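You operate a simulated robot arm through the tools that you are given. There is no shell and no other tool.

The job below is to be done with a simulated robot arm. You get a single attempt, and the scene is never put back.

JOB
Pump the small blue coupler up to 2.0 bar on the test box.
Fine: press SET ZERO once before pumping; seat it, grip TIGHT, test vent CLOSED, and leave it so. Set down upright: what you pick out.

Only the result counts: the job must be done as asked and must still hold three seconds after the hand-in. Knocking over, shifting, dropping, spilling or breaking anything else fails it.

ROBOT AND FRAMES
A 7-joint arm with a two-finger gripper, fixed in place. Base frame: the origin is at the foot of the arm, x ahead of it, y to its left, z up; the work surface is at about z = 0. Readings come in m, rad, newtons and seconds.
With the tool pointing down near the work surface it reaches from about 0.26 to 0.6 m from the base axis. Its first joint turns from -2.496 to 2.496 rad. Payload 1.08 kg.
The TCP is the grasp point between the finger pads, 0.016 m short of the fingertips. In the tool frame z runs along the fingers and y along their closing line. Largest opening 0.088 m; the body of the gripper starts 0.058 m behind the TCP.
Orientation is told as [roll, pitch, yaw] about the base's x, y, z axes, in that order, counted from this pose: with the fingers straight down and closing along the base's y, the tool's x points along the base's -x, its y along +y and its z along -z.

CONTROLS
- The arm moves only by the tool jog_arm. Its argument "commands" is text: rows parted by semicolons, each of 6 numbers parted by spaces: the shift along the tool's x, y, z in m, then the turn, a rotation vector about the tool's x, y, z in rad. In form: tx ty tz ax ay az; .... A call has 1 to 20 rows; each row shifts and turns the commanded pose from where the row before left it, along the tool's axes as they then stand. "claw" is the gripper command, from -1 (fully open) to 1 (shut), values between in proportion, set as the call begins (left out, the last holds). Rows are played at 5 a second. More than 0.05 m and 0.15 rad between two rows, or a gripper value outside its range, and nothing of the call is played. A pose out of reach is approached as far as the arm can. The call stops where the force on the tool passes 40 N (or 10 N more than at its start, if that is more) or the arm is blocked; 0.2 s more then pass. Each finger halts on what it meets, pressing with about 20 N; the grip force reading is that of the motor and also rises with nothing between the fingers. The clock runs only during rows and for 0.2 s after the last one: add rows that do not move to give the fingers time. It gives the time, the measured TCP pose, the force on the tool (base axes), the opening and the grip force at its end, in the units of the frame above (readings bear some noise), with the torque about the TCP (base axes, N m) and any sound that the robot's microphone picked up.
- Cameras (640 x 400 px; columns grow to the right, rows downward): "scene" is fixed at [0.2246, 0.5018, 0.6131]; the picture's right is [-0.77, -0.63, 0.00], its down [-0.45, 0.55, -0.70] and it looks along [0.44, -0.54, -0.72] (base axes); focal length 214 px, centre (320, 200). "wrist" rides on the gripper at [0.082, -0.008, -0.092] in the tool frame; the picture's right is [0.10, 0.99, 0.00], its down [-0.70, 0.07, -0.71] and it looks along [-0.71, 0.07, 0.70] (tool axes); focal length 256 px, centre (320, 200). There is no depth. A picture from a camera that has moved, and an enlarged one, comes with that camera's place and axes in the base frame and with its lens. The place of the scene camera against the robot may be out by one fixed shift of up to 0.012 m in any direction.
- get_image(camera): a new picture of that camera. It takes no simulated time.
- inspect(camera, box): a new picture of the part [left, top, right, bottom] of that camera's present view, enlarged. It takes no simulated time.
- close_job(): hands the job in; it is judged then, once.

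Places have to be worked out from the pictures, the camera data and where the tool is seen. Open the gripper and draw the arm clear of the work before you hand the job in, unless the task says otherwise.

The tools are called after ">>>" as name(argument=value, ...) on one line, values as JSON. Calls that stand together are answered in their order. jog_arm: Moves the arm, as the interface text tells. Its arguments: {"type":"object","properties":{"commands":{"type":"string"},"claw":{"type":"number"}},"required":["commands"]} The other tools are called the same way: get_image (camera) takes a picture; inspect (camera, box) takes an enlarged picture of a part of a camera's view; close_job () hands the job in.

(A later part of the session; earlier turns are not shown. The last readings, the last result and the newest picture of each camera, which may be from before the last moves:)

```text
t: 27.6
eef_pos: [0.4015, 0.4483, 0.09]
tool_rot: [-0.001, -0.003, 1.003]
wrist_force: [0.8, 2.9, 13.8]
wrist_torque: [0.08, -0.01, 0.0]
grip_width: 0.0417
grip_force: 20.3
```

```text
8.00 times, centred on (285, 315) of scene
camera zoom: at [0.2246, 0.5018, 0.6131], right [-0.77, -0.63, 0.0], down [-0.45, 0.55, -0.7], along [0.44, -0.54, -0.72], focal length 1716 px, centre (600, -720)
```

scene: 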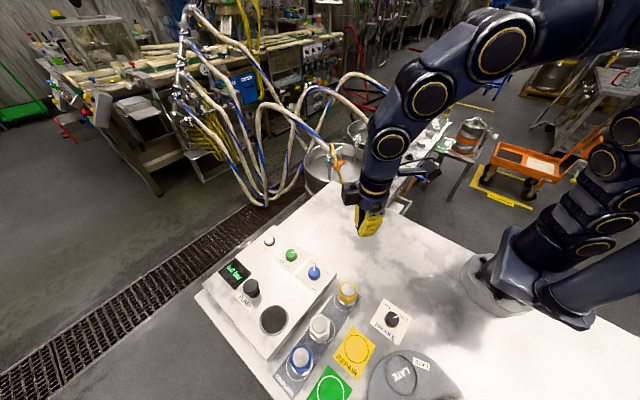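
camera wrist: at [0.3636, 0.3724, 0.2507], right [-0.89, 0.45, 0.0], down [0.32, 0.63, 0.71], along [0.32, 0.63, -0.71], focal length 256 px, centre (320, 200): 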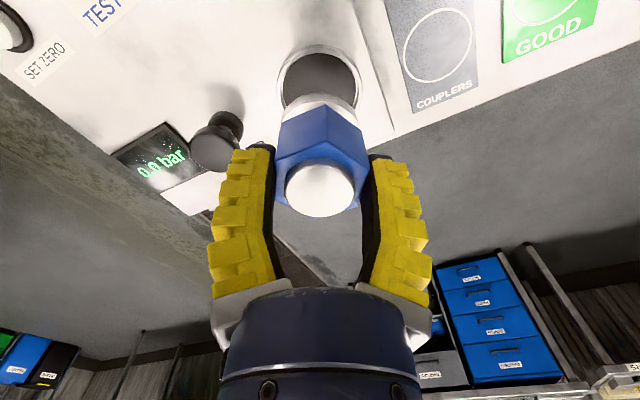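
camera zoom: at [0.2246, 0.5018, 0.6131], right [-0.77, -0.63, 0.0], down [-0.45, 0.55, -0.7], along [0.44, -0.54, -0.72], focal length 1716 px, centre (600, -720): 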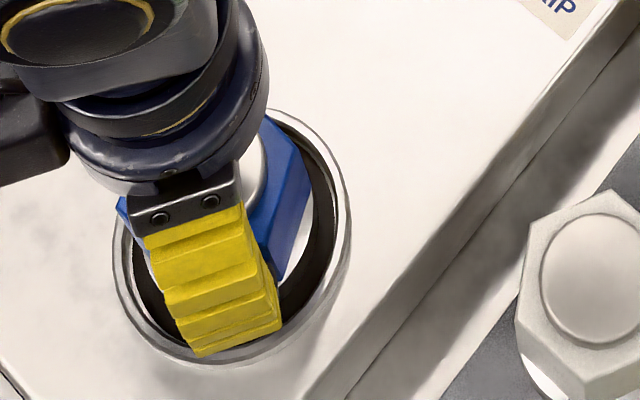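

Contact (≈14 N, torque nearly zero, so flat and central) suggests the base is on the well floor, but it sits about 3 mm too far outward. I'll lift 3 mm, shift inward 3 mm and 1 mm sideways, then lower again.

>>> jog_arm(commands="0 0 -0.004 0 0 0;0.003 0.001 0 0 0 0;0 0 0 0 0 0;0 0 0.002 0 0 0;0 0 0.002 0 0 0;0 0 0 0 0 0")

>>> inspect(camera="wrist", box=[240, 50, 400, 150])

>>> inspect(camera="scene", box=[255, 290, 315, 340])

```text
t: 29.0
eef_pos: [0.3985, 0.4466, 0.0885]
tool_rot: [-0.001, -0.002, 1.0]
wrist_force: [-2.9, -3.8, 13.9]
wrist_torque: [-0.01, 0.03, 0.02]
grip_width: 0.0412
grip_force: 19.9
```

```text
4.00 times, centred on (320, 100) of wrist
camera zoom: at [0.3626, 0.3721, 0.1817], right [-0.89, 0.45, 0.0], down [0.32, 0.63, 0.71], along [0.32, 0.63, -0.7], focal length 1024 px, centre (320, 600)
```

zoom: 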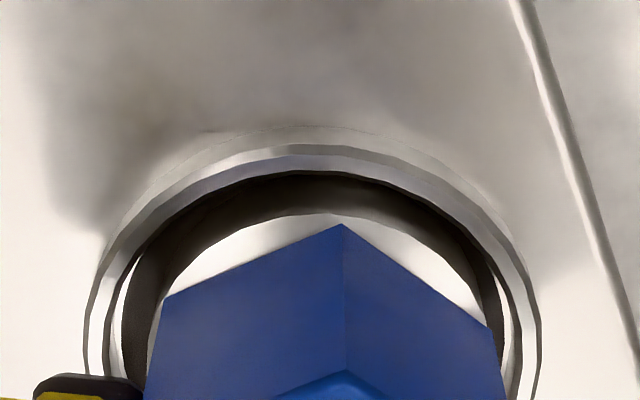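

```text
8.00 times, centred on (285, 315) of scene
camera zoom: at [0.2246, 0.5018, 0.6131], right [-0.77, -0.63, 0.0], down [-0.45, 0.55, -0.7], along [0.44, -0.54, -0.72], focal length 1716 px, centre (600, -720)
```

zoom: 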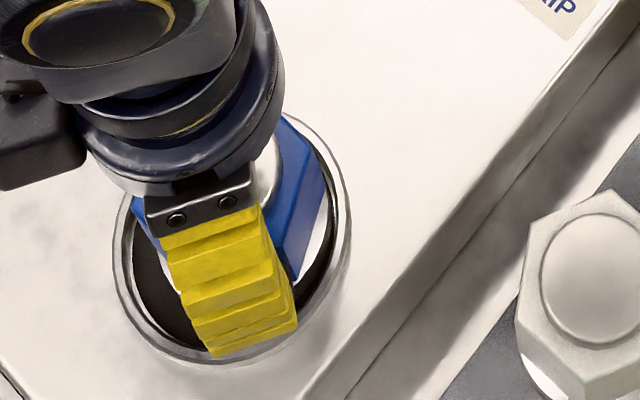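

The two cameras disagree by a few mm about centring. I'll take tighter views to measure the flange against the rim.

>>> inspect(camera="scene", box=[266, 300, 302, 340])

>>> get_image(camera="wrist")

```text
10.00 times, centred on (284, 320) of scene
camera zoom: at [0.2246, 0.5018, 0.6131], right [-0.77, -0.63, 0.0], down [-0.45, 0.55, -0.7], along [0.44, -0.54, -0.72], focal length 2145 px, centre (680, -1000)
```

zoom: 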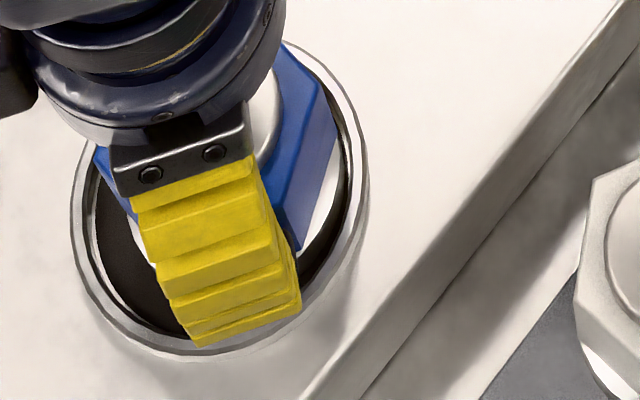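

```text
taken
camera wrist: at [0.3626, 0.3721, 0.1817], right [-0.89, 0.45, 0.0], down [0.32, 0.63, 0.71], along [0.32, 0.63, -0.7], focal length 256 px, centre (320, 200)
```

wrist: 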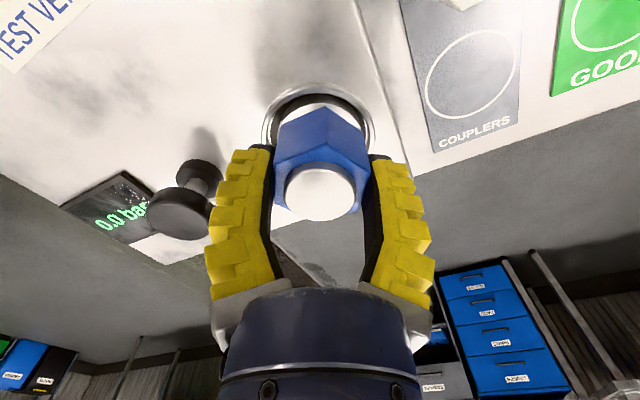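

The scene view suggests it is 1.5–2 mm inward, while the wrist view shows it centred, so either way it is inside the well on the floor. I'll move outward 1 mm, ease the press slightly and open the fingers.

>>> jog_arm(commands="-0.001 0 -0.001 0 0 0;0 0 0 0 0 0")

>>> jog_arm(commands="0 0 0 0 0 0;0 0 0 0 0 0;0 0 0 0 0 0", claw=-0.4)

>>> inspect(camera="wrist", box=[180, 60, 460, 220])

```text
t: 29.6
eef_pos: [0.3991, 0.4469, 0.0904]
tool_rot: [0.0, -0.002, 1.001]
wrist_force: [-1.5, -2.9, 9.6]
wrist_torque: [0.01, -0.04, 0.0]
grip_width: 0.041
grip_force: 20.4
```

```text
t: 30.4
eef_pos: [0.4, 0.4471, 0.0901]
tool_rot: [-0.001, -0.001, 0.999]
wrist_force: [0.6, -0.2, 0.8]
wrist_torque: [-0.03, 0.01, 0.0]
grip_width: 0.0652
grip_force: 2.9
```

```text
2.29 times, centred on (320, 140) of wrist
camera zoom: at [0.3631, 0.373, 0.1813], right [-0.89, 0.45, 0.0], down [0.32, 0.63, 0.71], along [0.32, 0.63, -0.71], focal length 585 px, centre (320, 337)
```

zoom: 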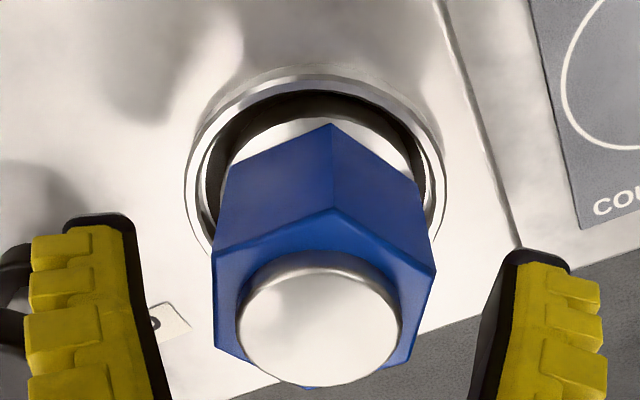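

Released and standing. I'll lift straight up and back, then look at how it sits.

>>> jog_arm(commands="0 0 -0.02 0 0 0;0 0 -0.035 0 0 0;0.02 0 -0.035 0 0 0;0.045 0 0 0 0 0;0.045 0 0 0 0 0;0 0 0 0 0 0")

>>> inspect(camera="scene", box=[250, 280, 320, 350])

>>> get_image(camera="wrist")

```text
t: 31.8
eef_pos: [0.3385, 0.3539, 0.181]
tool_rot: [0.001, -0.001, 1.001]
wrist_force: [0.4, 0.7, 0.0]
wrist_torque: [-0.02, 0.02, 0.03]
grip_width: 0.0655
grip_force: 2.3
```

```text
5.71 times, centred on (285, 315) of scene
camera zoom: at [0.2246, 0.5018, 0.6131], right [-0.77, -0.63, 0.0], down [-0.45, 0.55, -0.7], along [0.44, -0.54, -0.72], focal length 1226 px, centre (520, -457)
```

zoom: 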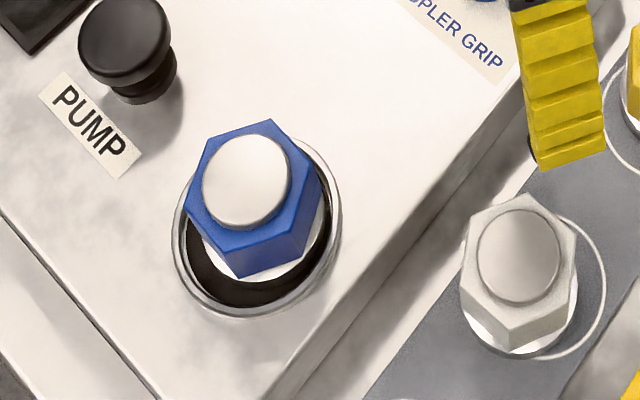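

```text
taken
camera wrist: at [0.3026, 0.2805, 0.2725], right [-0.89, 0.45, 0.0], down [0.32, 0.63, 0.71], along [0.32, 0.63, -0.71], focal length 256 px, centre (320, 200)
```

wrist: 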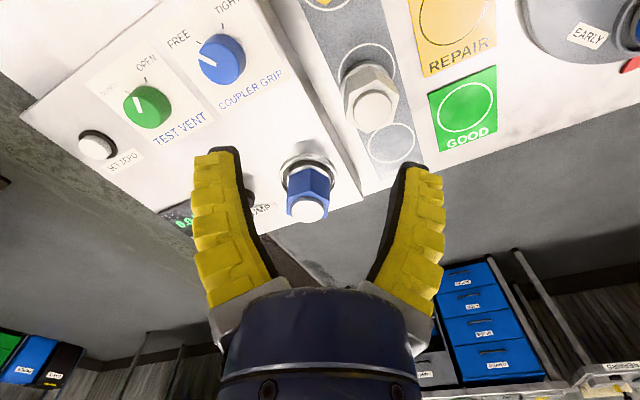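

The coupler stands upright in the well, though the dark crescent on its +y side suggests it's off-centre. I'll enlarge the wrist view to quantify that.

>>> inspect(camera="wrist", box=[265, 140, 350, 230])

>>> inspect(camera="scene", box=[262, 292, 312, 342])

```text
4.44 times, centred on (308, 185) of wrist
camera zoom: at [0.3026, 0.2805, 0.2725], right [-0.89, 0.45, 0.0], down [0.32, 0.63, 0.71], along [0.32, 0.63, -0.71], focal length 1138 px, centre (376, 267)
```

zoom: 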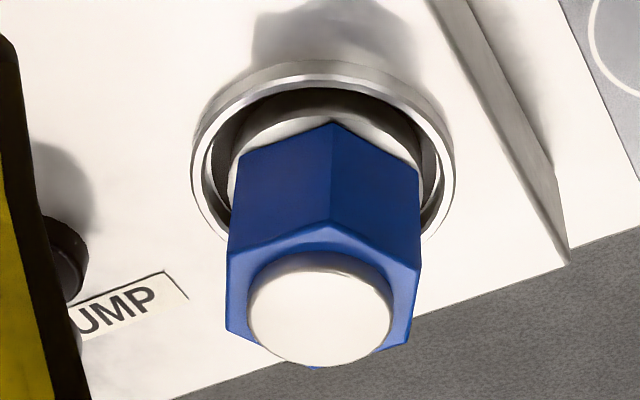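

```text
8.00 times, centred on (287, 317) of scene
camera zoom: at [0.2246, 0.5018, 0.6131], right [-0.77, -0.63, 0.0], down [-0.45, 0.55, -0.7], along [0.44, -0.54, -0.72], focal length 1716 px, centre (584, -736)
```

zoom: 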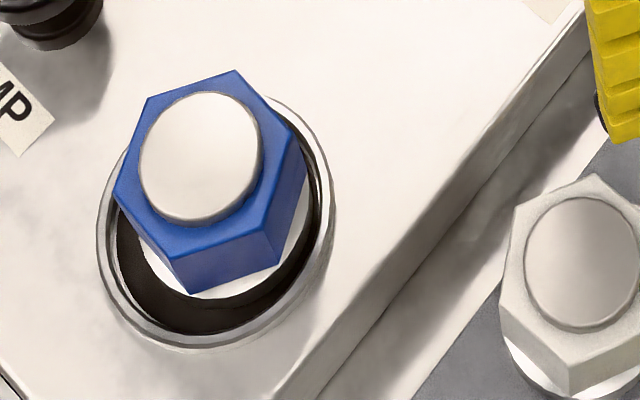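

I'll zoom tighter on the flange and rim in the wrist view to find the flange's true bottom edge.

>>> inspect(camera="wrist", box=[277, 150, 337, 190])

>>> inspect(camera="scene", box=[270, 300, 306, 330])

```text
10.00 times, centred on (307, 170) of wrist
camera zoom: at [0.3026, 0.2805, 0.2725], right [-0.89, 0.45, 0.0], down [0.32, 0.63, 0.71], along [0.32, 0.63, -0.71], focal length 2560 px, centre (450, 500)
```

zoom: 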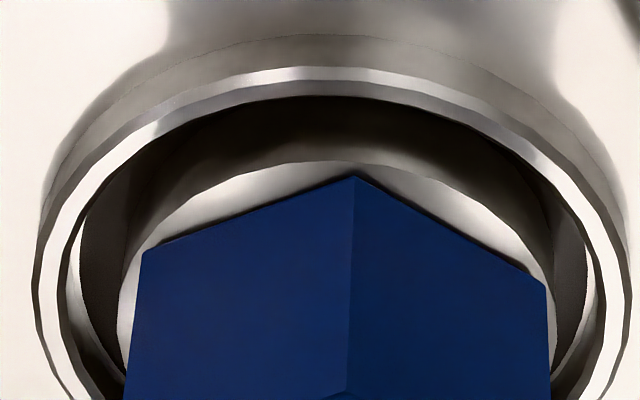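

```text
13.33 times, centred on (288, 315) of scene
camera zoom: at [0.2246, 0.5018, 0.6131], right [-0.77, -0.63, 0.0], down [-0.45, 0.55, -0.7], along [0.44, -0.54, -0.72], focal length 2860 px, centre (747, -1333)
```

zoom: 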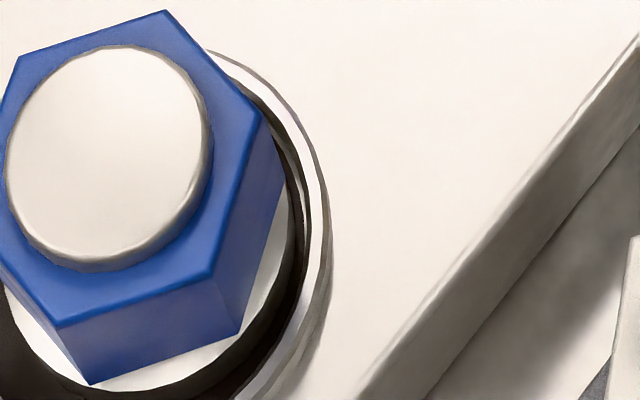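

The flange bottom hides behind the near rim, which matches the scene view: the coupler is about 2.5 mm too far inward and 0.6 mm sideways. I'll re-grip it and nudge it to centre, first returning above it with the claw open.

>>> jog_arm(commands="-0.045 0 0 0 0 0;-0.045 0 0 0 0 0;-0.02 0 0.035 0 0 0;0 0 0.035 0 0 0;0 0 0.019 0 0 0;0 0 0 0 0 0")

>>> jog_arm(commands="0 0 0 0 0 0;0 0 0 0 0 0;0 0 0 0 0 0;0 0 -0.003 0 0 0;-0.0025 -0.0006 0 0 0 0;0 0 0 0 0 0;0 0 0.003 0 0 0;0 0 0 0 0 0", claw=1)

>>> inspect(camera="scene", box=[262, 292, 312, 342])

```text
t: 33.2
eef_pos: [0.3994, 0.4467, 0.0906]
tool_rot: [-0.001, 0.001, 1.0]
wrist_force: [-0.7, -0.3, 0.2]
wrist_torque: [-0.01, 0.03, 0.02]
grip_width: 0.0656
grip_force: 2.7
```

```text
t: 35.0
eef_pos: [0.4015, 0.449, 0.0915]
tool_rot: [0.0, -0.001, 1.0]
wrist_force: [-1.4, -1.4, 6.0]
wrist_torque: [-0.09, 0.11, 0.0]
grip_width: 0.0405
grip_force: 19.9
```

```text
8.00 times, centred on (287, 317) of scene
camera zoom: at [0.2246, 0.5018, 0.6131], right [-0.77, -0.63, 0.0], down [-0.45, 0.55, -0.7], along [0.44, -0.54, -0.72], focal length 1716 px, centre (584, -736)
```

zoom: 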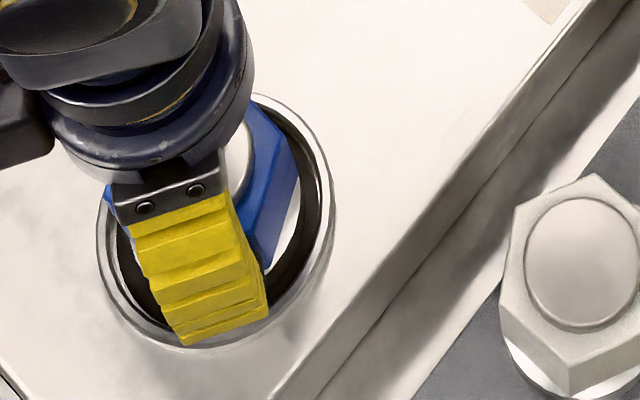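

Moved outward by about 2.7 mm. I'll open, lift clear and inspect again.

>>> jog_arm(commands="0 0 0 0 0 0;0 0 0 0 0 0;0 0 0 0 0 0;0 0 -0.02 0 0 0;0 0 -0.035 0 0 0;0.02 0 -0.035 0 0 0;0.045 0 0 0 0 0;0.045 0 0 0 0 0;0 0 0 0 0 0", claw=-0.4)

>>> inspect(camera="scene", box=[262, 292, 312, 342])

>>> inspect(camera="wrist", box=[277, 145, 337, 225])

```text
t: 37.0
eef_pos: [0.3422, 0.3547, 0.181]
tool_rot: [0.0, 0.002, 1.0]
wrist_force: [0.6, -0.4, 0.3]
wrist_torque: [0.02, 0.01, 0.01]
grip_width: 0.0655
grip_force: 2.7
```

```text
8.00 times, centred on (287, 317) of scene
camera zoom: at [0.2246, 0.5018, 0.6131], right [-0.77, -0.63, 0.0], down [-0.45, 0.55, -0.7], along [0.44, -0.54, -0.72], focal length 1716 px, centre (584, -736)
```

zoom: 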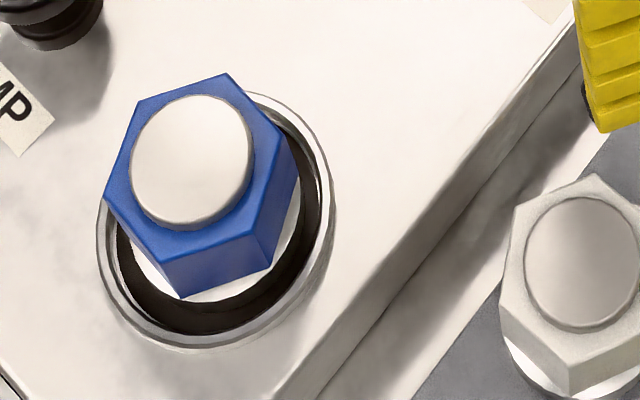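

```text
5.00 times, centred on (307, 185) of wrist
camera zoom: at [0.3062, 0.281, 0.274], right [-0.89, 0.45, 0.0], down [0.32, 0.63, 0.71], along [0.32, 0.63, -0.71], focal length 1280 px, centre (385, 275)
```

zoom: 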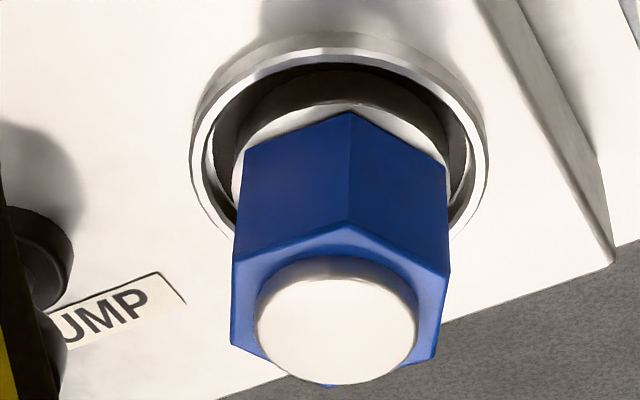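

The coupler is now centred within about 2 mm and stands upright. Next is the COUPLER GRIP knob at about (0.399, 0.303), so I'll move to a viewing pose facing it.

>>> jog_arm(commands="0 0 0 0 0 0.117;0 0 0 0 0 0.117;0 0 0 0 0 0.116;0.03 -0.025 0.006 0 0 0;0.03 -0.025 0.006 0 0 0;0.027 -0.026 0.008 0 0 0;0 0 0 0 0 0")

>>> get_image(camera="wrist")

>>> inspect(camera="wrist", box=[200, 60, 440, 210])

```text
t: 38.6
eef_pos: [0.3184, 0.2431, 0.1599]
tool_rot: [-0.002, 0.0, 0.651]
wrist_force: [0.5, -0.5, 0.0]
wrist_torque: [0.02, 0.02, 0.06]
grip_width: 0.0654
grip_force: 2.8
```

```text
taken
camera wrist: at [0.2596, 0.1856, 0.2535], right [-0.68, 0.73, 0.0], down [0.51, 0.48, 0.71], along [0.52, 0.49, -0.7], focal length 256 px, centre (320, 200)
```

wrist: 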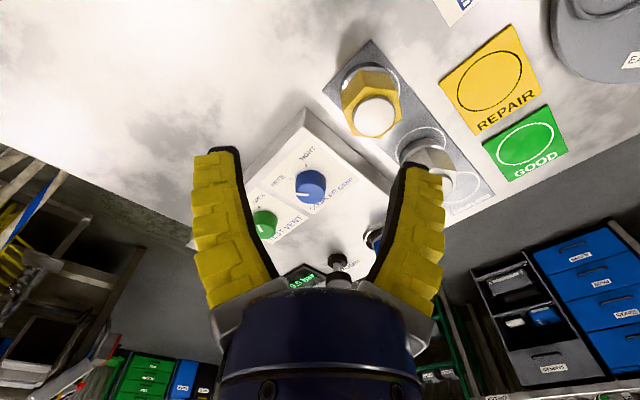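

```text
2.67 times, centred on (320, 135) of wrist
camera zoom: at [0.2596, 0.1856, 0.2535], right [-0.68, 0.73, 0.0], down [0.51, 0.48, 0.71], along [0.52, 0.49, -0.7], focal length 683 px, centre (320, 373)
```

zoom: 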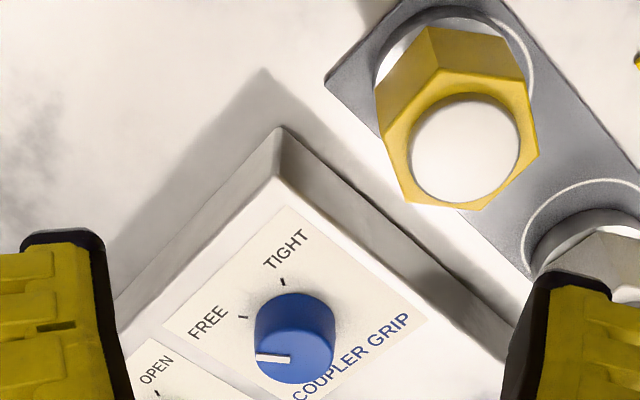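

The grip knob is centred near (0.401, 0.303), top z≈0.063, about 31 mm across, with its pointer at FREE and TIGHT about 75–78° clockwise. I'll hover over it at yaw 1.33, leaving room to turn clockwise.

>>> jog_arm(commands="0 0 0 0 0 -0.136;0 0 0 0 0 -0.136;0 0 0 0 0 -0.136;0 0 0 0 0 -0.136;0 0 0 0 0 -0.136;-0.0259 -0.0219 0.02 0 0 0;-0.0259 -0.0219 0.02 0 0 0;-0.0259 -0.0219 0.02 0 0 0;0 0 0 0 0 0")

>>> get_image(camera="wrist")

>>> inspect(camera="scene", box=[270, 230, 370, 310])

```text
t: 40.6
eef_pos: [0.4001, 0.3028, 0.1011]
tool_rot: [0.001, 0.001, 1.33]
wrist_force: [-0.7, -0.3, -0.5]
wrist_torque: [-0.02, 0.06, -0.04]
grip_width: 0.0653
grip_force: 2.4
```

```text
taken
camera wrist: at [0.3913, 0.2208, 0.1936], right [-0.99, 0.14, 0.0], down [0.1, 0.7, 0.71], along [0.1, 0.7, -0.7], focal length 256 px, centre (320, 200)
```

wrist: 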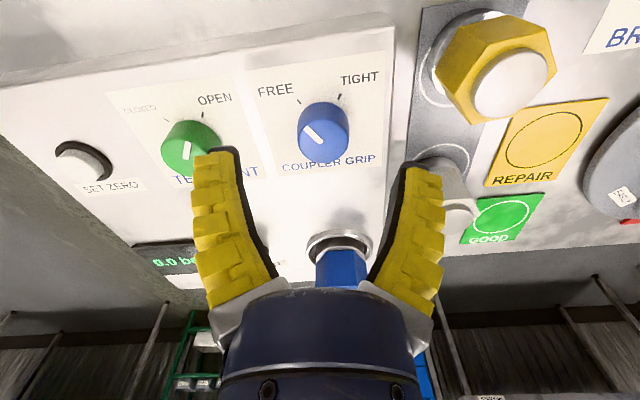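

```text
5.00 times, centred on (320, 270) of scene
camera zoom: at [0.2246, 0.5018, 0.6131], right [-0.77, -0.63, 0.0], down [-0.45, 0.55, -0.7], along [0.44, -0.54, -0.72], focal length 1072 px, centre (320, -150)
```

zoom: 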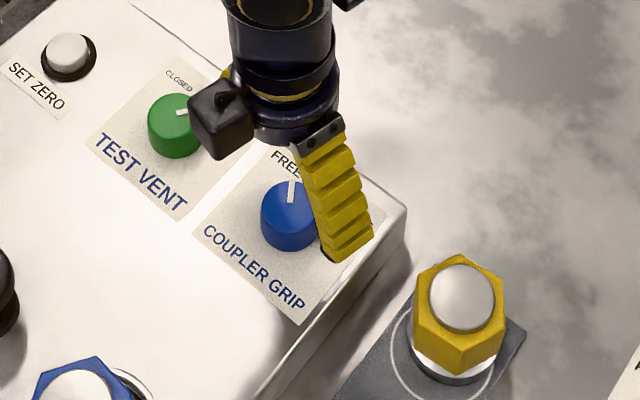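

The knob is 1.5–2 mm to the tool's +y and otherwise aligned. I'll correct and descend so the tips are just above the panel.

>>> jog_arm(commands="0 0.0018 0.012 0 0 0;0 0 0.012 0 0 0;0 0 0.007 0 0 0;0 0 0.004 0 0 0;0 0 0 0 0 0")

>>> inspect(camera="wrist", box=[200, 80, 440, 230])

>>> inspect(camera="scene", box=[290, 240, 350, 290])

```text
t: 41.8
eef_pos: [0.4001, 0.3027, 0.0644]
tool_rot: [-0.001, 0.0, 1.329]
wrist_force: [-0.2, 0.0, 0.0]
wrist_torque: [0.01, -0.01, 0.01]
grip_width: 0.0654
grip_force: 2.7
```

```text
2.67 times, centred on (320, 155) of wrist
camera zoom: at [0.3892, 0.2213, 0.1576], right [-0.99, 0.14, 0.0], down [0.1, 0.7, 0.71], along [0.1, 0.7, -0.71], focal length 683 px, centre (320, 320)
```

zoom: 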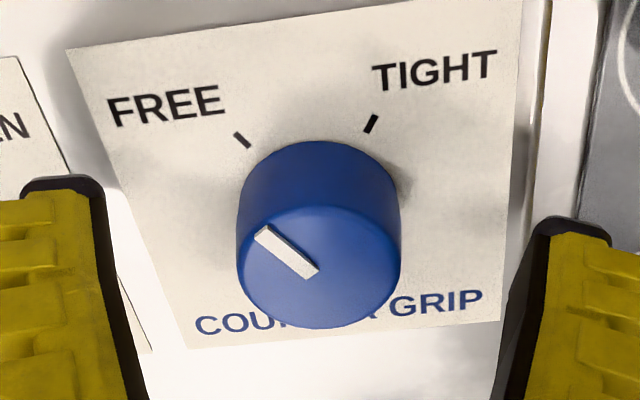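

```text
8.00 times, centred on (320, 265) of scene
camera zoom: at [0.2246, 0.5018, 0.6131], right [-0.77, -0.63, 0.0], down [-0.45, 0.55, -0.7], along [0.44, -0.54, -0.72], focal length 1716 px, centre (320, -320)
```

zoom: 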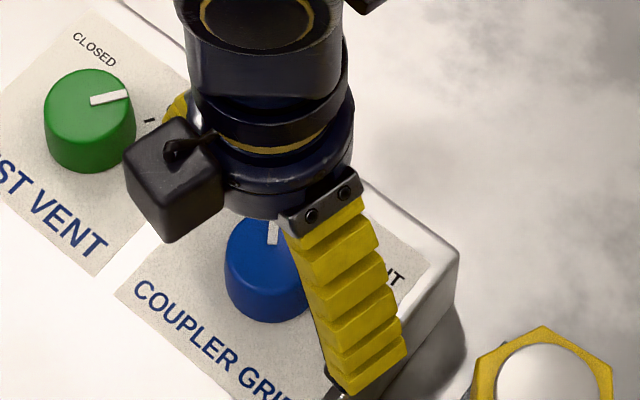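

Knob is centred with no contact. Closing on it and turning clockwise the first part, then checking.

>>> jog_arm(commands="0 0 0 0 0 0;0 0 0 0 0 0;0 0 0 0 0 0;0 0 0 0 0 0.12;0 0 0 0 0 0.12;0 0 0 0 0 0.12;0 0 0 0 0 0.12;0 0 0 0 0 0.12;0 0 0 0 0 0", claw=1)

>>> inspect(camera="wrist", box=[200, 80, 440, 230])

```text
t: 43.8
eef_pos: [0.4002, 0.3045, 0.0669]
tool_rot: [0.0, -0.002, 0.73]
wrist_force: [-1.3, 10.5, 7.3]
wrist_torque: [0.07, -0.16, 0.03]
grip_width: 0.0208
grip_force: 22.5
```

```text
2.67 times, centred on (320, 155) of wrist
camera zoom: at [0.3449, 0.243, 0.1583], right [-0.74, 0.67, 0.0], down [0.47, 0.52, 0.71], along [0.48, 0.52, -0.7], focal length 683 px, centre (320, 320)
```

zoom: 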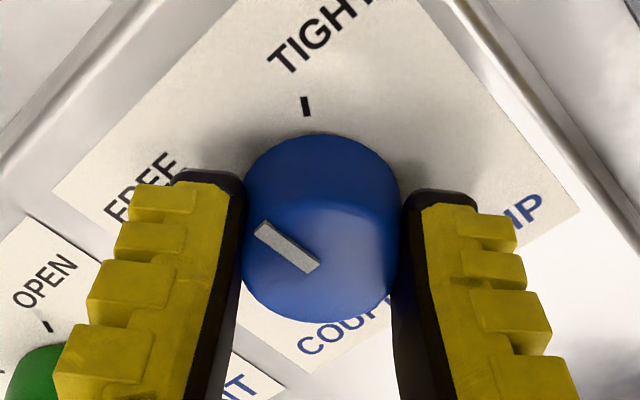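

The knob turns with the gripper, with the pointer fixed relative to the fingers and about 0.6 rad done. I'll continue clockwise toward TIGHT.

>>> jog_arm(commands="0 0 0 0 0 0.12;0 0 0 0 0 0.12;0 0 0 0 0 0.12;0 0 0 0 0 0.12;0 0 0 0 0 0.12;0 0 0 0 0 0.1;0 0 0 0 0 0")

>>> inspect(camera="wrist", box=[200, 80, 440, 230])

```text
t: 45.4
eef_pos: [0.3979, 0.3049, 0.0666]
tool_rot: [0.0, 0.001, 0.029]
wrist_force: [-1.8, 26.9, 5.7]
wrist_torque: [0.27, -0.19, 0.13]
grip_width: 0.0223
grip_force: 21.8
```

```text
2.67 times, centred on (320, 155) of wrist
camera zoom: at [0.3181, 0.293, 0.1582], right [-0.13, 0.99, 0.0], down [0.7, 0.09, 0.71], along [0.7, 0.09, -0.71], focal length 683 px, centre (320, 320)
```

zoom: 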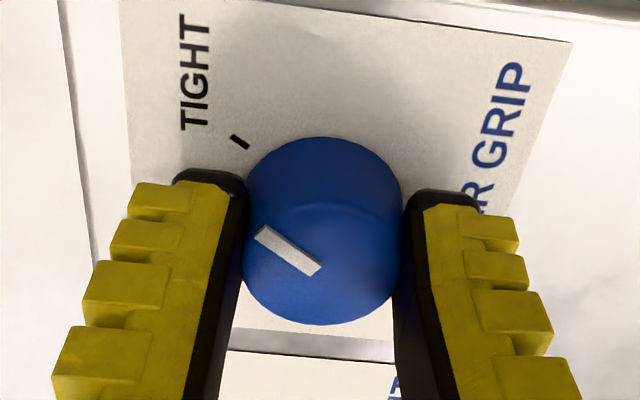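

The pointer has the same alignment to the TIGHT tick as it had to FREE at the start. I'll release, rise, and check where it stays.

>>> jog_arm(commands="0 0 0 0 0 0;0 0 0 0 0 0;0 0 0 0 0 0;0 0 -0.02 0 0 0;0 0 -0.03 0 0 0;0 0 -0.04 0 0 0;0 0 0 0 0 0", claw=-0.4)

>>> get_image(camera="wrist")

>>> inspect(camera="wrist", box=[200, 60, 440, 210])

>>> inspect(camera="scene", box=[190, 220, 350, 340])

```text
t: 47.0
eef_pos: [0.3989, 0.3037, 0.1548]
tool_rot: [-0.002, 0.003, 0.03]
wrist_force: [0.0, 0.3, -0.5]
wrist_torque: [-0.01, 0.01, 0.0]
grip_width: 0.0655
grip_force: 2.6
```

```text
taken
camera wrist: at [0.3181, 0.2934, 0.2471], right [-0.13, 0.99, 0.0], down [0.7, 0.09, 0.71], along [0.7, 0.09, -0.71], focal length 256 px, centre (320, 200)
```

wrist: 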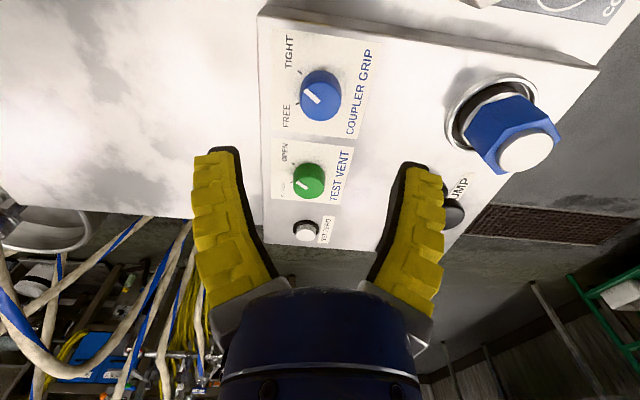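

```text
2.67 times, centred on (320, 135) of wrist
camera zoom: at [0.3181, 0.2934, 0.2471], right [-0.13, 0.99, 0.0], down [0.7, 0.09, 0.71], along [0.7, 0.09, -0.71], focal length 683 px, centre (320, 373)
```

zoom: 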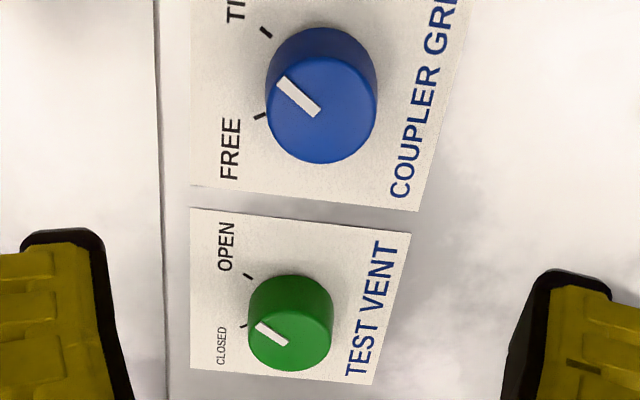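

```text
3.33 times, centred on (270, 280) of scene
camera zoom: at [0.2246, 0.5018, 0.6131], right [-0.77, -0.63, 0.0], down [-0.45, 0.55, -0.7], along [0.44, -0.54, -0.72], focal length 715 px, centre (487, -67)
```

zoom: 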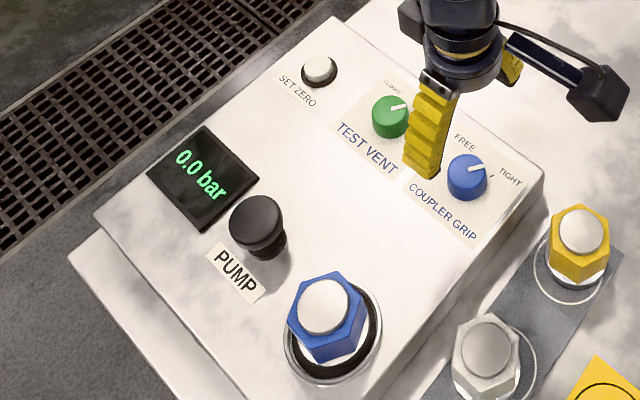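

The grip knob stays at TIGHT and the gauge reads 0.0. Next is the vent knob at about (0.488, 0.304), now at OPEN; it needs about 1.3 rad counter-clockwise, and I'll hover over it first.

>>> jog_arm(commands="-0.03 -0.0008 0.018 0 0 0;-0.03 -0.0008 0.018 0 0 0;-0.029 -0.0008 0.018 0 0 0;0 0 0 0 0 0")

>>> inspect(camera="wrist", box=[200, 60, 440, 210])

```text
t: 48.0
eef_pos: [0.4888, 0.3029, 0.1032]
tool_rot: [-0.002, 0.001, 0.031]
wrist_force: [0.2, -0.6, -0.5]
wrist_torque: [0.0, 0.01, 0.01]
grip_width: 0.0654
grip_force: 2.4
```

```text
2.67 times, centred on (320, 135) of wrist
camera zoom: at [0.4075, 0.2922, 0.1945], right [-0.13, 0.99, 0.0], down [0.7, 0.09, 0.71], along [0.7, 0.09, -0.71], focal length 683 px, centre (320, 373)
```

zoom: 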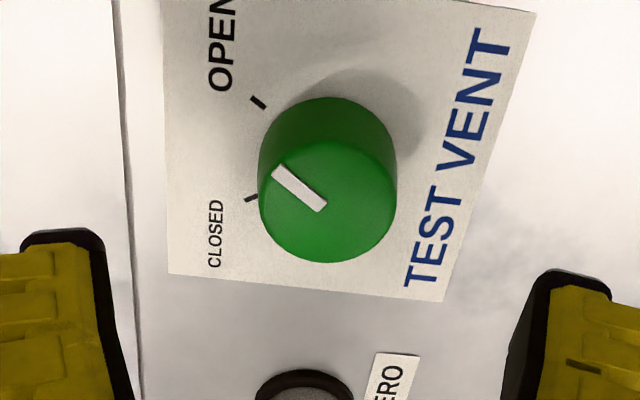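

The knob is about 1.8 mm toward the tool's +y. I'll correct, descend, then close and turn counter-clockwise.

>>> jog_arm(commands="0.0008 0.0018 0.012 0 0 0;0 0 0.012 0 0 0;0 0 0.009 0 0 0;0 0 0.004 0 0 0;0 0 0 0 0 0")

>>> inspect(camera="wrist", box=[200, 80, 440, 230])

```text
t: 49.2
eef_pos: [0.487, 0.3052, 0.0641]
tool_rot: [0.0, 0.001, 0.03]
wrist_force: [-0.2, -0.7, 0.2]
wrist_torque: [-0.04, -0.01, -0.02]
grip_width: 0.0652
grip_force: 3.2
```

```text
2.67 times, centred on (320, 155) of wrist
camera zoom: at [0.406, 0.2947, 0.1564], right [-0.13, 0.99, 0.0], down [0.7, 0.09, 0.71], along [0.7, 0.09, -0.71], focal length 683 px, centre (320, 320)
```

zoom: 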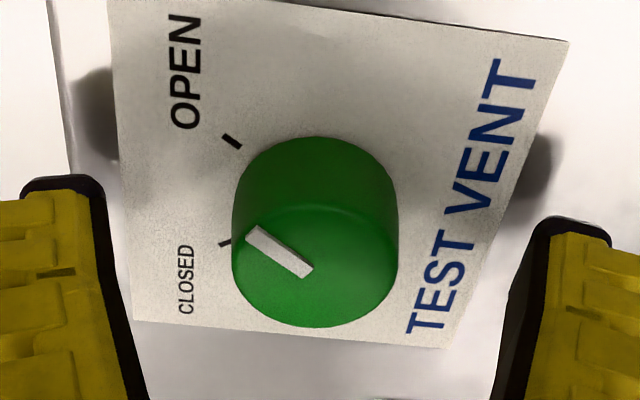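

Aligned, with the same pointer geometry as the other knob. Closing and turning counter-clockwise 1.3 rad.

>>> jog_arm(commands="0 0 0 0 0 0;0 0 0 0 0 0;0 0 0 0 0 0;0 0 0 0 0 -0.12;0 0 0 0 0 -0.12;0 0 0 0 0 -0.12;0 0 0 0 0 -0.12;0 0 0 0 0 -0.12;0 0 0 0 0 0", claw=1)

>>> jog_arm(commands="0 0 0 0 0 -0.12;0 0 0 0 0 -0.12;0 0 0 0 0 -0.12;0 0 0 0 0 -0.12;0 0 0 0 0 -0.12;0 0 0 0 0 -0.1;0 0 0 0 0 0")

>>> inspect(camera="wrist", box=[200, 80, 440, 230])

```text
t: 51.2
eef_pos: [0.4873, 0.3046, 0.0647]
tool_rot: [0.001, 0.0, 0.631]
wrist_force: [-7.5, -2.1, 18.5]
wrist_torque: [-0.06, 0.1, -0.01]
grip_width: 0.0218
grip_force: 22.0
```

```text
t: 52.8
eef_pos: [0.4878, 0.3049, 0.0635]
tool_rot: [0.001, 0.001, 1.333]
wrist_force: [-4.1, -0.7, 9.5]
wrist_torque: [0.22, 0.01, -0.18]
grip_width: 0.0205
grip_force: 22.0
```

```text
2.67 times, centred on (320, 155) of wrist
camera zoom: at [0.4772, 0.2235, 0.1561], right [-0.99, 0.14, 0.0], down [0.1, 0.7, 0.71], along [0.1, 0.7, -0.71], focal length 683 px, centre (320, 320)
```

zoom: 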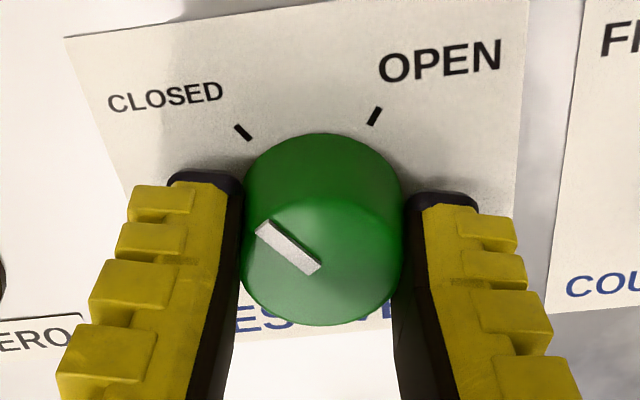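

The pointer now aligns with the CLOSED tick exactly as the other did. I'll release, rise straight up, and check both knobs.

>>> jog_arm(commands="0 0 0 0 0 0;0 0 0 0 0 0;0 0 0 0 0 0;0 0 -0.02 0 0 0;0 0 -0.03 0 0 0;0 0 -0.04 0 0 0;0.03 0 -0.02 0 0 0;0.03 0 0 0 0 0;0 0 0 0 0 0", claw=-0.4)

>>> get_image(camera="wrist")

>>> inspect(camera="wrist", box=[180, 40, 460, 220])

>>> inspect(camera="scene", box=[190, 220, 350, 340])

```text
t: 54.8
eef_pos: [0.472, 0.245, 0.175]
tool_rot: [0.003, -0.001, 1.331]
wrist_force: [0.2, 0.6, 0.3]
wrist_torque: [0.02, 0.01, 0.01]
grip_width: 0.0656
grip_force: 3.1
```

```text
taken
camera wrist: at [0.4623, 0.1634, 0.2683], right [-0.99, 0.14, 0.0], down [0.1, 0.7, 0.71], along [0.1, 0.7, -0.71], focal length 256 px, centre (320, 200)
```

wrist: 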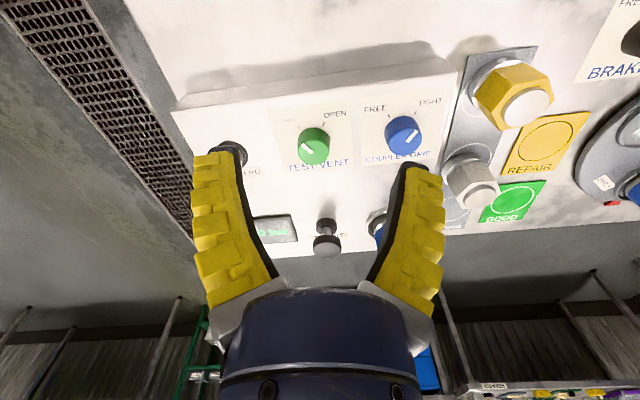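

```text
2.22 times, centred on (320, 130) of wrist
camera zoom: at [0.4623, 0.1634, 0.2683], right [-0.99, 0.14, 0.0], down [0.1, 0.7, 0.71], along [0.1, 0.7, -0.71], focal length 569 px, centre (320, 356)
```

zoom: 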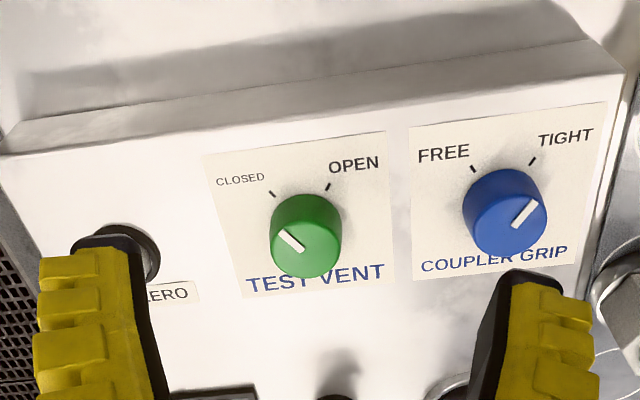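

```text
3.33 times, centred on (270, 280) of scene
camera zoom: at [0.2246, 0.5018, 0.6131], right [-0.77, -0.63, 0.0], down [-0.45, 0.55, -0.7], along [0.44, -0.54, -0.72], focal length 715 px, centre (487, -67)
```

zoom: 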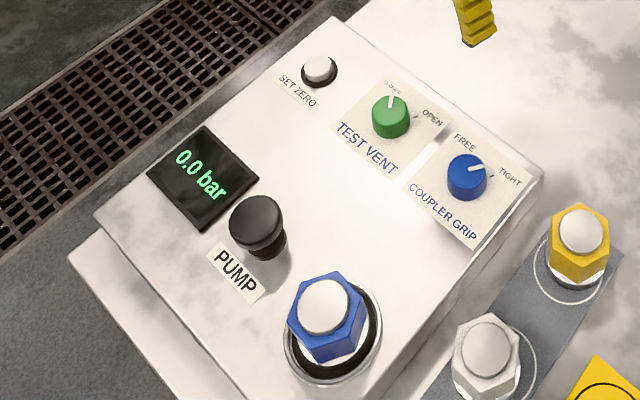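

Vent is CLOSED, grip is TIGHT and the gauge reads 0.0 bar. The pump top is near (0.493, 0.441, 0.079), so I'll close the fingers, yaw to 0.73, tilt outward 0.5 rad and hover above it.

>>> jog_arm(commands="0 0 0 0 0 0.1204;0 0 0 0 0 0.1204;0 0 0 0 0 0.1204;0 0 0 0 0 0.1204;0 0 0 0 0 0.1204;0 0 0 0 -0.125 0;0 0 0 0 -0.125 0;0 0 0 0 -0.125 0;0 0 0 0 -0.125 0;-0.0208 0.0264 0.0228 0 0 0;-0.0208 0.0264 0.0228 0 0 0;-0.0208 0.0264 0.0228 0 0 0;-0.0208 0.0264 0.0228 0 0 0;-0.0208 0.0264 0.0228 0 0 0;0 0 0 0 0 0", claw=1)

>>> get_image(camera="wrist")

>>> inspect(camera="scene", box=[200, 240, 320, 340])

```text
t: 58.0
eef_pos: [0.4967, 0.4432, 0.1235]
tool_rot: [0.001, -0.499, 0.729]
wrist_force: [0.0, 0.3, -0.7]
wrist_torque: [-0.02, 0.01, -0.02]
grip_width: 0.0002
grip_force: 20.4
```

```text
taken
camera wrist: at [0.4157, 0.3601, 0.1657], right [-0.73, 0.68, -0.05], down [0.16, 0.24, 0.96], along [0.67, 0.69, -0.28], focal length 256 px, centre (320, 200)
```

wrist: 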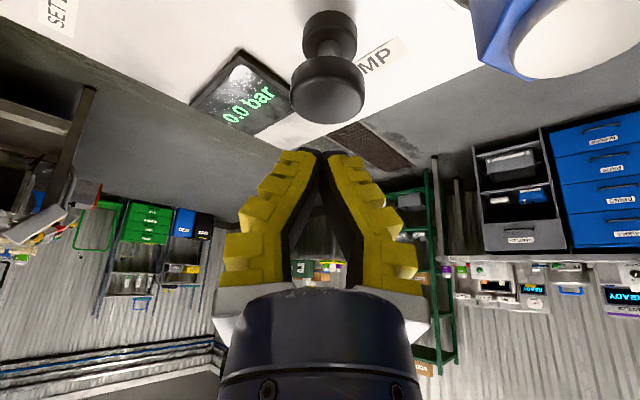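

```text
4.00 times, centred on (260, 290) of scene
camera zoom: at [0.2246, 0.5018, 0.6131], right [-0.77, -0.63, 0.0], down [-0.45, 0.55, -0.7], along [0.44, -0.54, -0.72], focal length 858 px, centre (560, -160)
```

zoom: 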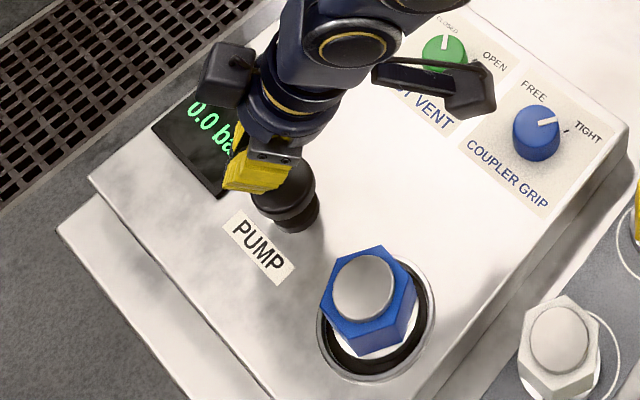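

The pump head is right below the tip, about 3 mm inward and 2.5 mm to tool +y. I'll correct and descend 20 mm.

>>> jog_arm(commands="0.0061 0.0013 0.008 0 0 0;0.0061 0.0012 0.0081 0 0 0;0 0 0 0 0 0")

>>> inspect(camera="wrist", box=[160, 60, 480, 240])

>>> inspect(camera="scene", box=[210, 250, 290, 310])

```text
t: 58.8
eef_pos: [0.4918, 0.4429, 0.1037]
tool_rot: [0.001, -0.497, 0.729]
wrist_force: [-0.1, -0.2, 0.5]
wrist_torque: [0.01, 0.01, 0.0]
grip_width: 0.0
grip_force: 20.2
```

```text
2.00 times, centred on (320, 150) of wrist
camera zoom: at [0.4115, 0.3597, 0.1459], right [-0.73, 0.68, -0.05], down [0.16, 0.24, 0.96], along [0.67, 0.69, -0.28], focal length 512 px, centre (320, 300)
```

zoom: 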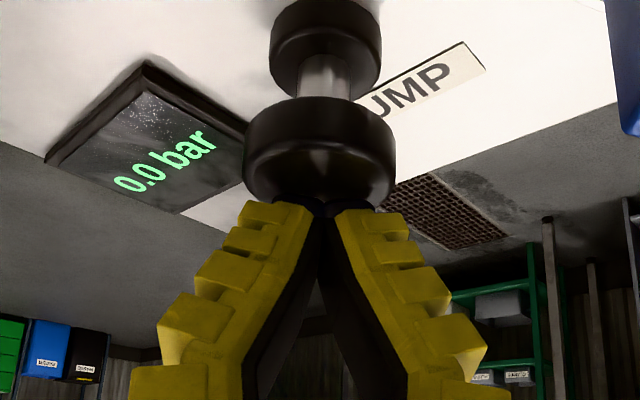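

```text
6.67 times, centred on (250, 280) of scene
camera zoom: at [0.2246, 0.5018, 0.6131], right [-0.77, -0.63, 0.0], down [-0.45, 0.55, -0.7], along [0.44, -0.54, -0.72], focal length 1430 px, centre (787, -333)
```

zoom: 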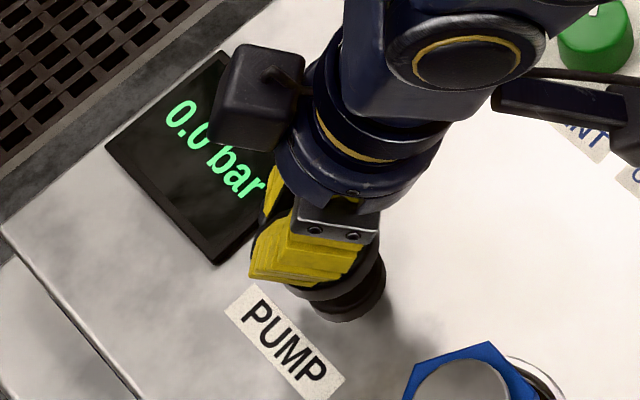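

The tip is centred over the pump head and the display is readable in the wrist view. I'll press down slowly and read the gauge.

>>> jog_arm(commands="0.00144 0 0.00263 0 0 0;0.00144 0 0.00263 0 0 0;0.00144 0 0.00263 0 0 0;0.00144 0 0.00263 0 0 0;0 0 0 0 0 0")

>>> inspect(camera="wrist", box=[160, 40, 480, 220])

```text
t: 60.0
eef_pos: [0.4909, 0.4429, 0.0922]
tool_rot: [0.0, -0.499, 0.728]
wrist_force: [-1.2, -0.9, 2.5]
wrist_torque: [-0.01, 0.06, 0.04]
grip_width: 0.006
grip_force: 21.9
```

```text
2.00 times, centred on (320, 130) of wrist
camera zoom: at [0.4111, 0.3596, 0.134], right [-0.73, 0.68, -0.05], down [0.16, 0.24, 0.96], along [0.67, 0.69, -0.28], focal length 512 px, centre (320, 340)
```

zoom: 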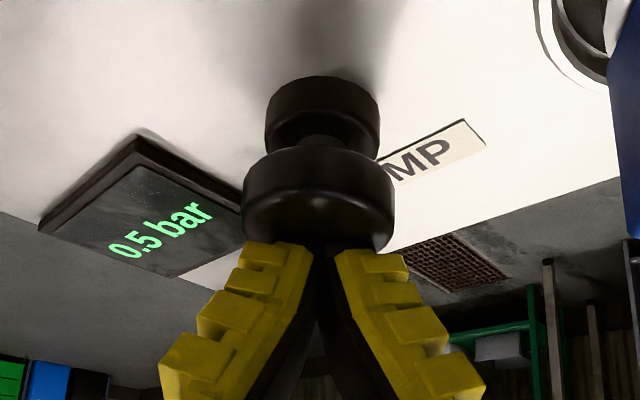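

The gauge reads 0.5 bar after this press. I'll raise back to the start height to let the pump return, then read again.

>>> jog_arm(commands="-0.00288 0 -0.00526 0 0 0;-0.00288 0 -0.00526 0 0 0;0 0 0 0 0 0")

>>> inspect(camera="wrist", box=[160, 40, 480, 220])

```text
t: 60.8
eef_pos: [0.4903, 0.4432, 0.1042]
tool_rot: [0.0, -0.499, 0.727]
wrist_force: [0.0, 0.4, -0.8]
wrist_torque: [-0.04, 0.0, 0.04]
grip_width: 0.0001
grip_force: 21.7
```

```text
2.00 times, centred on (320, 130) of wrist
camera zoom: at [0.4109, 0.3595, 0.1464], right [-0.73, 0.68, -0.05], down [0.16, 0.24, 0.96], along [0.67, 0.69, -0.28], focal length 512 px, centre (320, 340)
```

zoom: 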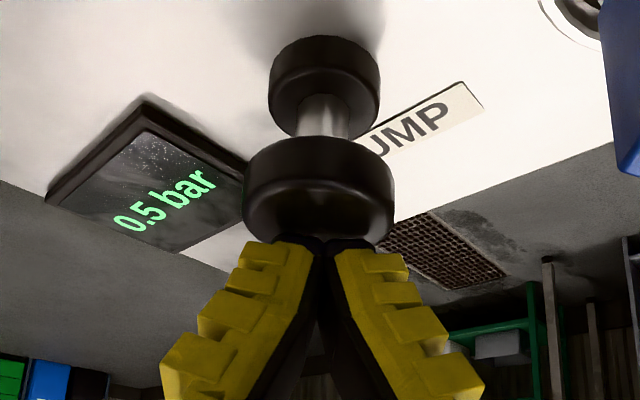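

The gauge holds 0.5 bar and the pump has returned. Second identical stroke.

>>> jog_arm(commands="0.00144 0 0.00263 0 0 0;0.00144 0 0.00263 0 0 0;0.00144 0 0.00263 0 0 0;0.00144 0 0.00263 0 0 0;0 0 0 0 0 0;-0.00288 0 -0.00526 0 0 0;-0.00288 0 -0.00526 0 0 0;0 0 0 0 0 0")

>>> inspect(camera="wrist", box=[160, 40, 480, 220])

```text
t: 62.6
eef_pos: [0.4903, 0.443, 0.1052]
tool_rot: [0.0, -0.5, 0.726]
wrist_force: [0.5, 0.5, -0.3]
wrist_torque: [0.0, 0.01, 0.01]
grip_width: 0.0001
grip_force: 22.2
```

```text
2.00 times, centred on (320, 130) of wrist
camera zoom: at [0.4106, 0.3586, 0.1466], right [-0.73, 0.68, -0.05], down [0.16, 0.24, 0.96], along [0.67, 0.69, -0.28], focal length 512 px, centre (320, 340)
```

zoom: 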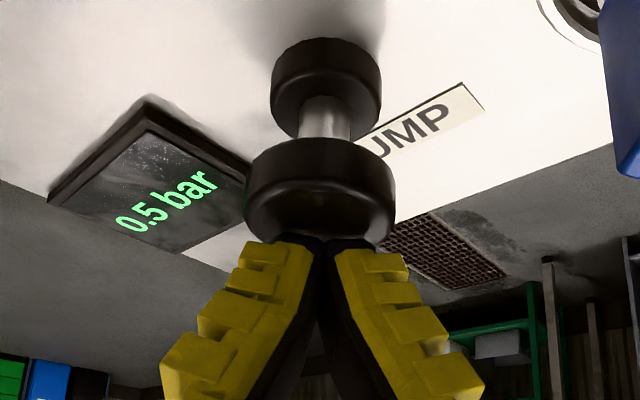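

Still 0.5, so that stroke was just short of the threshold. I'll press again going slightly deeper and read at the bottom.

>>> jog_arm(commands="0.00144 0 0.00263 0 0 0;0.00144 0 0.00263 0 0 0;0.00144 0 0.00263 0 0 0;0.00144 0 0.00263 0 0 0;0.00096 0 0.00175 0 0 0;0 0 0 0 0 0")

>>> inspect(camera="wrist", box=[160, 40, 480, 220])

```text
t: 64.0
eef_pos: [0.4916, 0.4426, 0.0913]
tool_rot: [0.0, -0.498, 0.727]
wrist_force: [0.8, -0.4, 2.6]
wrist_torque: [-0.05, 0.0, 0.04]
grip_width: 0.0062
grip_force: 22.0
```

```text
2.00 times, centred on (320, 130) of wrist
camera zoom: at [0.4108, 0.3591, 0.1328], right [-0.73, 0.68, -0.05], down [0.16, 0.24, 0.96], along [0.67, 0.69, -0.28], focal length 512 px, centre (320, 340)
```

zoom: 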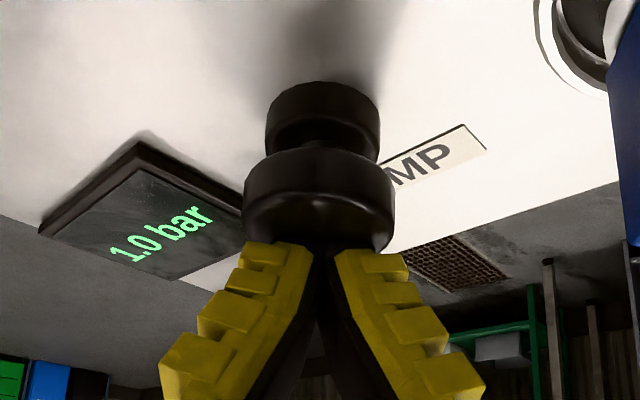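

The gauge now reads 1.0 bar. I'll raise fully by 14 mm and repeat the same 14 mm stroke.

>>> jog_arm(commands="-0.00336 0 -0.00614 0 0 0;-0.00336 0 -0.00614 0 0 0;0 0 0 0 0 0;0 0 0 0 0 0;0.00144 0 0.00263 0 0 0;0.00144 0 0.00263 0 0 0;0.00144 0 0.00263 0 0 0;0.00144 0 0.00263 0 0 0;0.00096 0 0.00175 0 0 0;0 0 0 0 0 0")

>>> inspect(camera="wrist", box=[160, 40, 480, 220])

```text
t: 66.2
eef_pos: [0.4908, 0.4434, 0.0914]
tool_rot: [-0.001, -0.499, 0.729]
wrist_force: [1.1, 0.5, 3.8]
wrist_torque: [0.0, -0.01, -0.01]
grip_width: 0.0062
grip_force: 22.2
```

```text
2.00 times, centred on (320, 130) of wrist
camera zoom: at [0.411, 0.3594, 0.1331], right [-0.73, 0.68, -0.05], down [0.16, 0.24, 0.96], along [0.67, 0.69, -0.28], focal length 512 px, centre (320, 340)
```

zoom: 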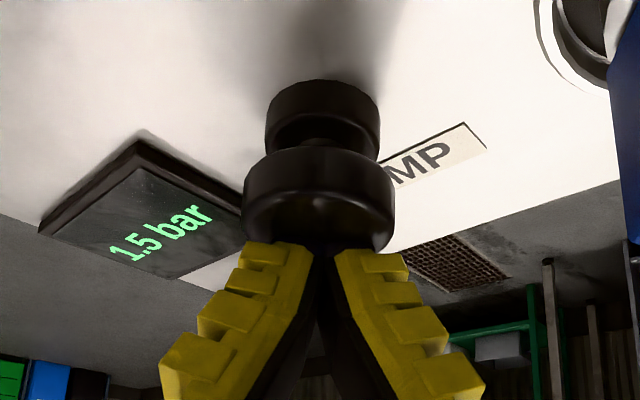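

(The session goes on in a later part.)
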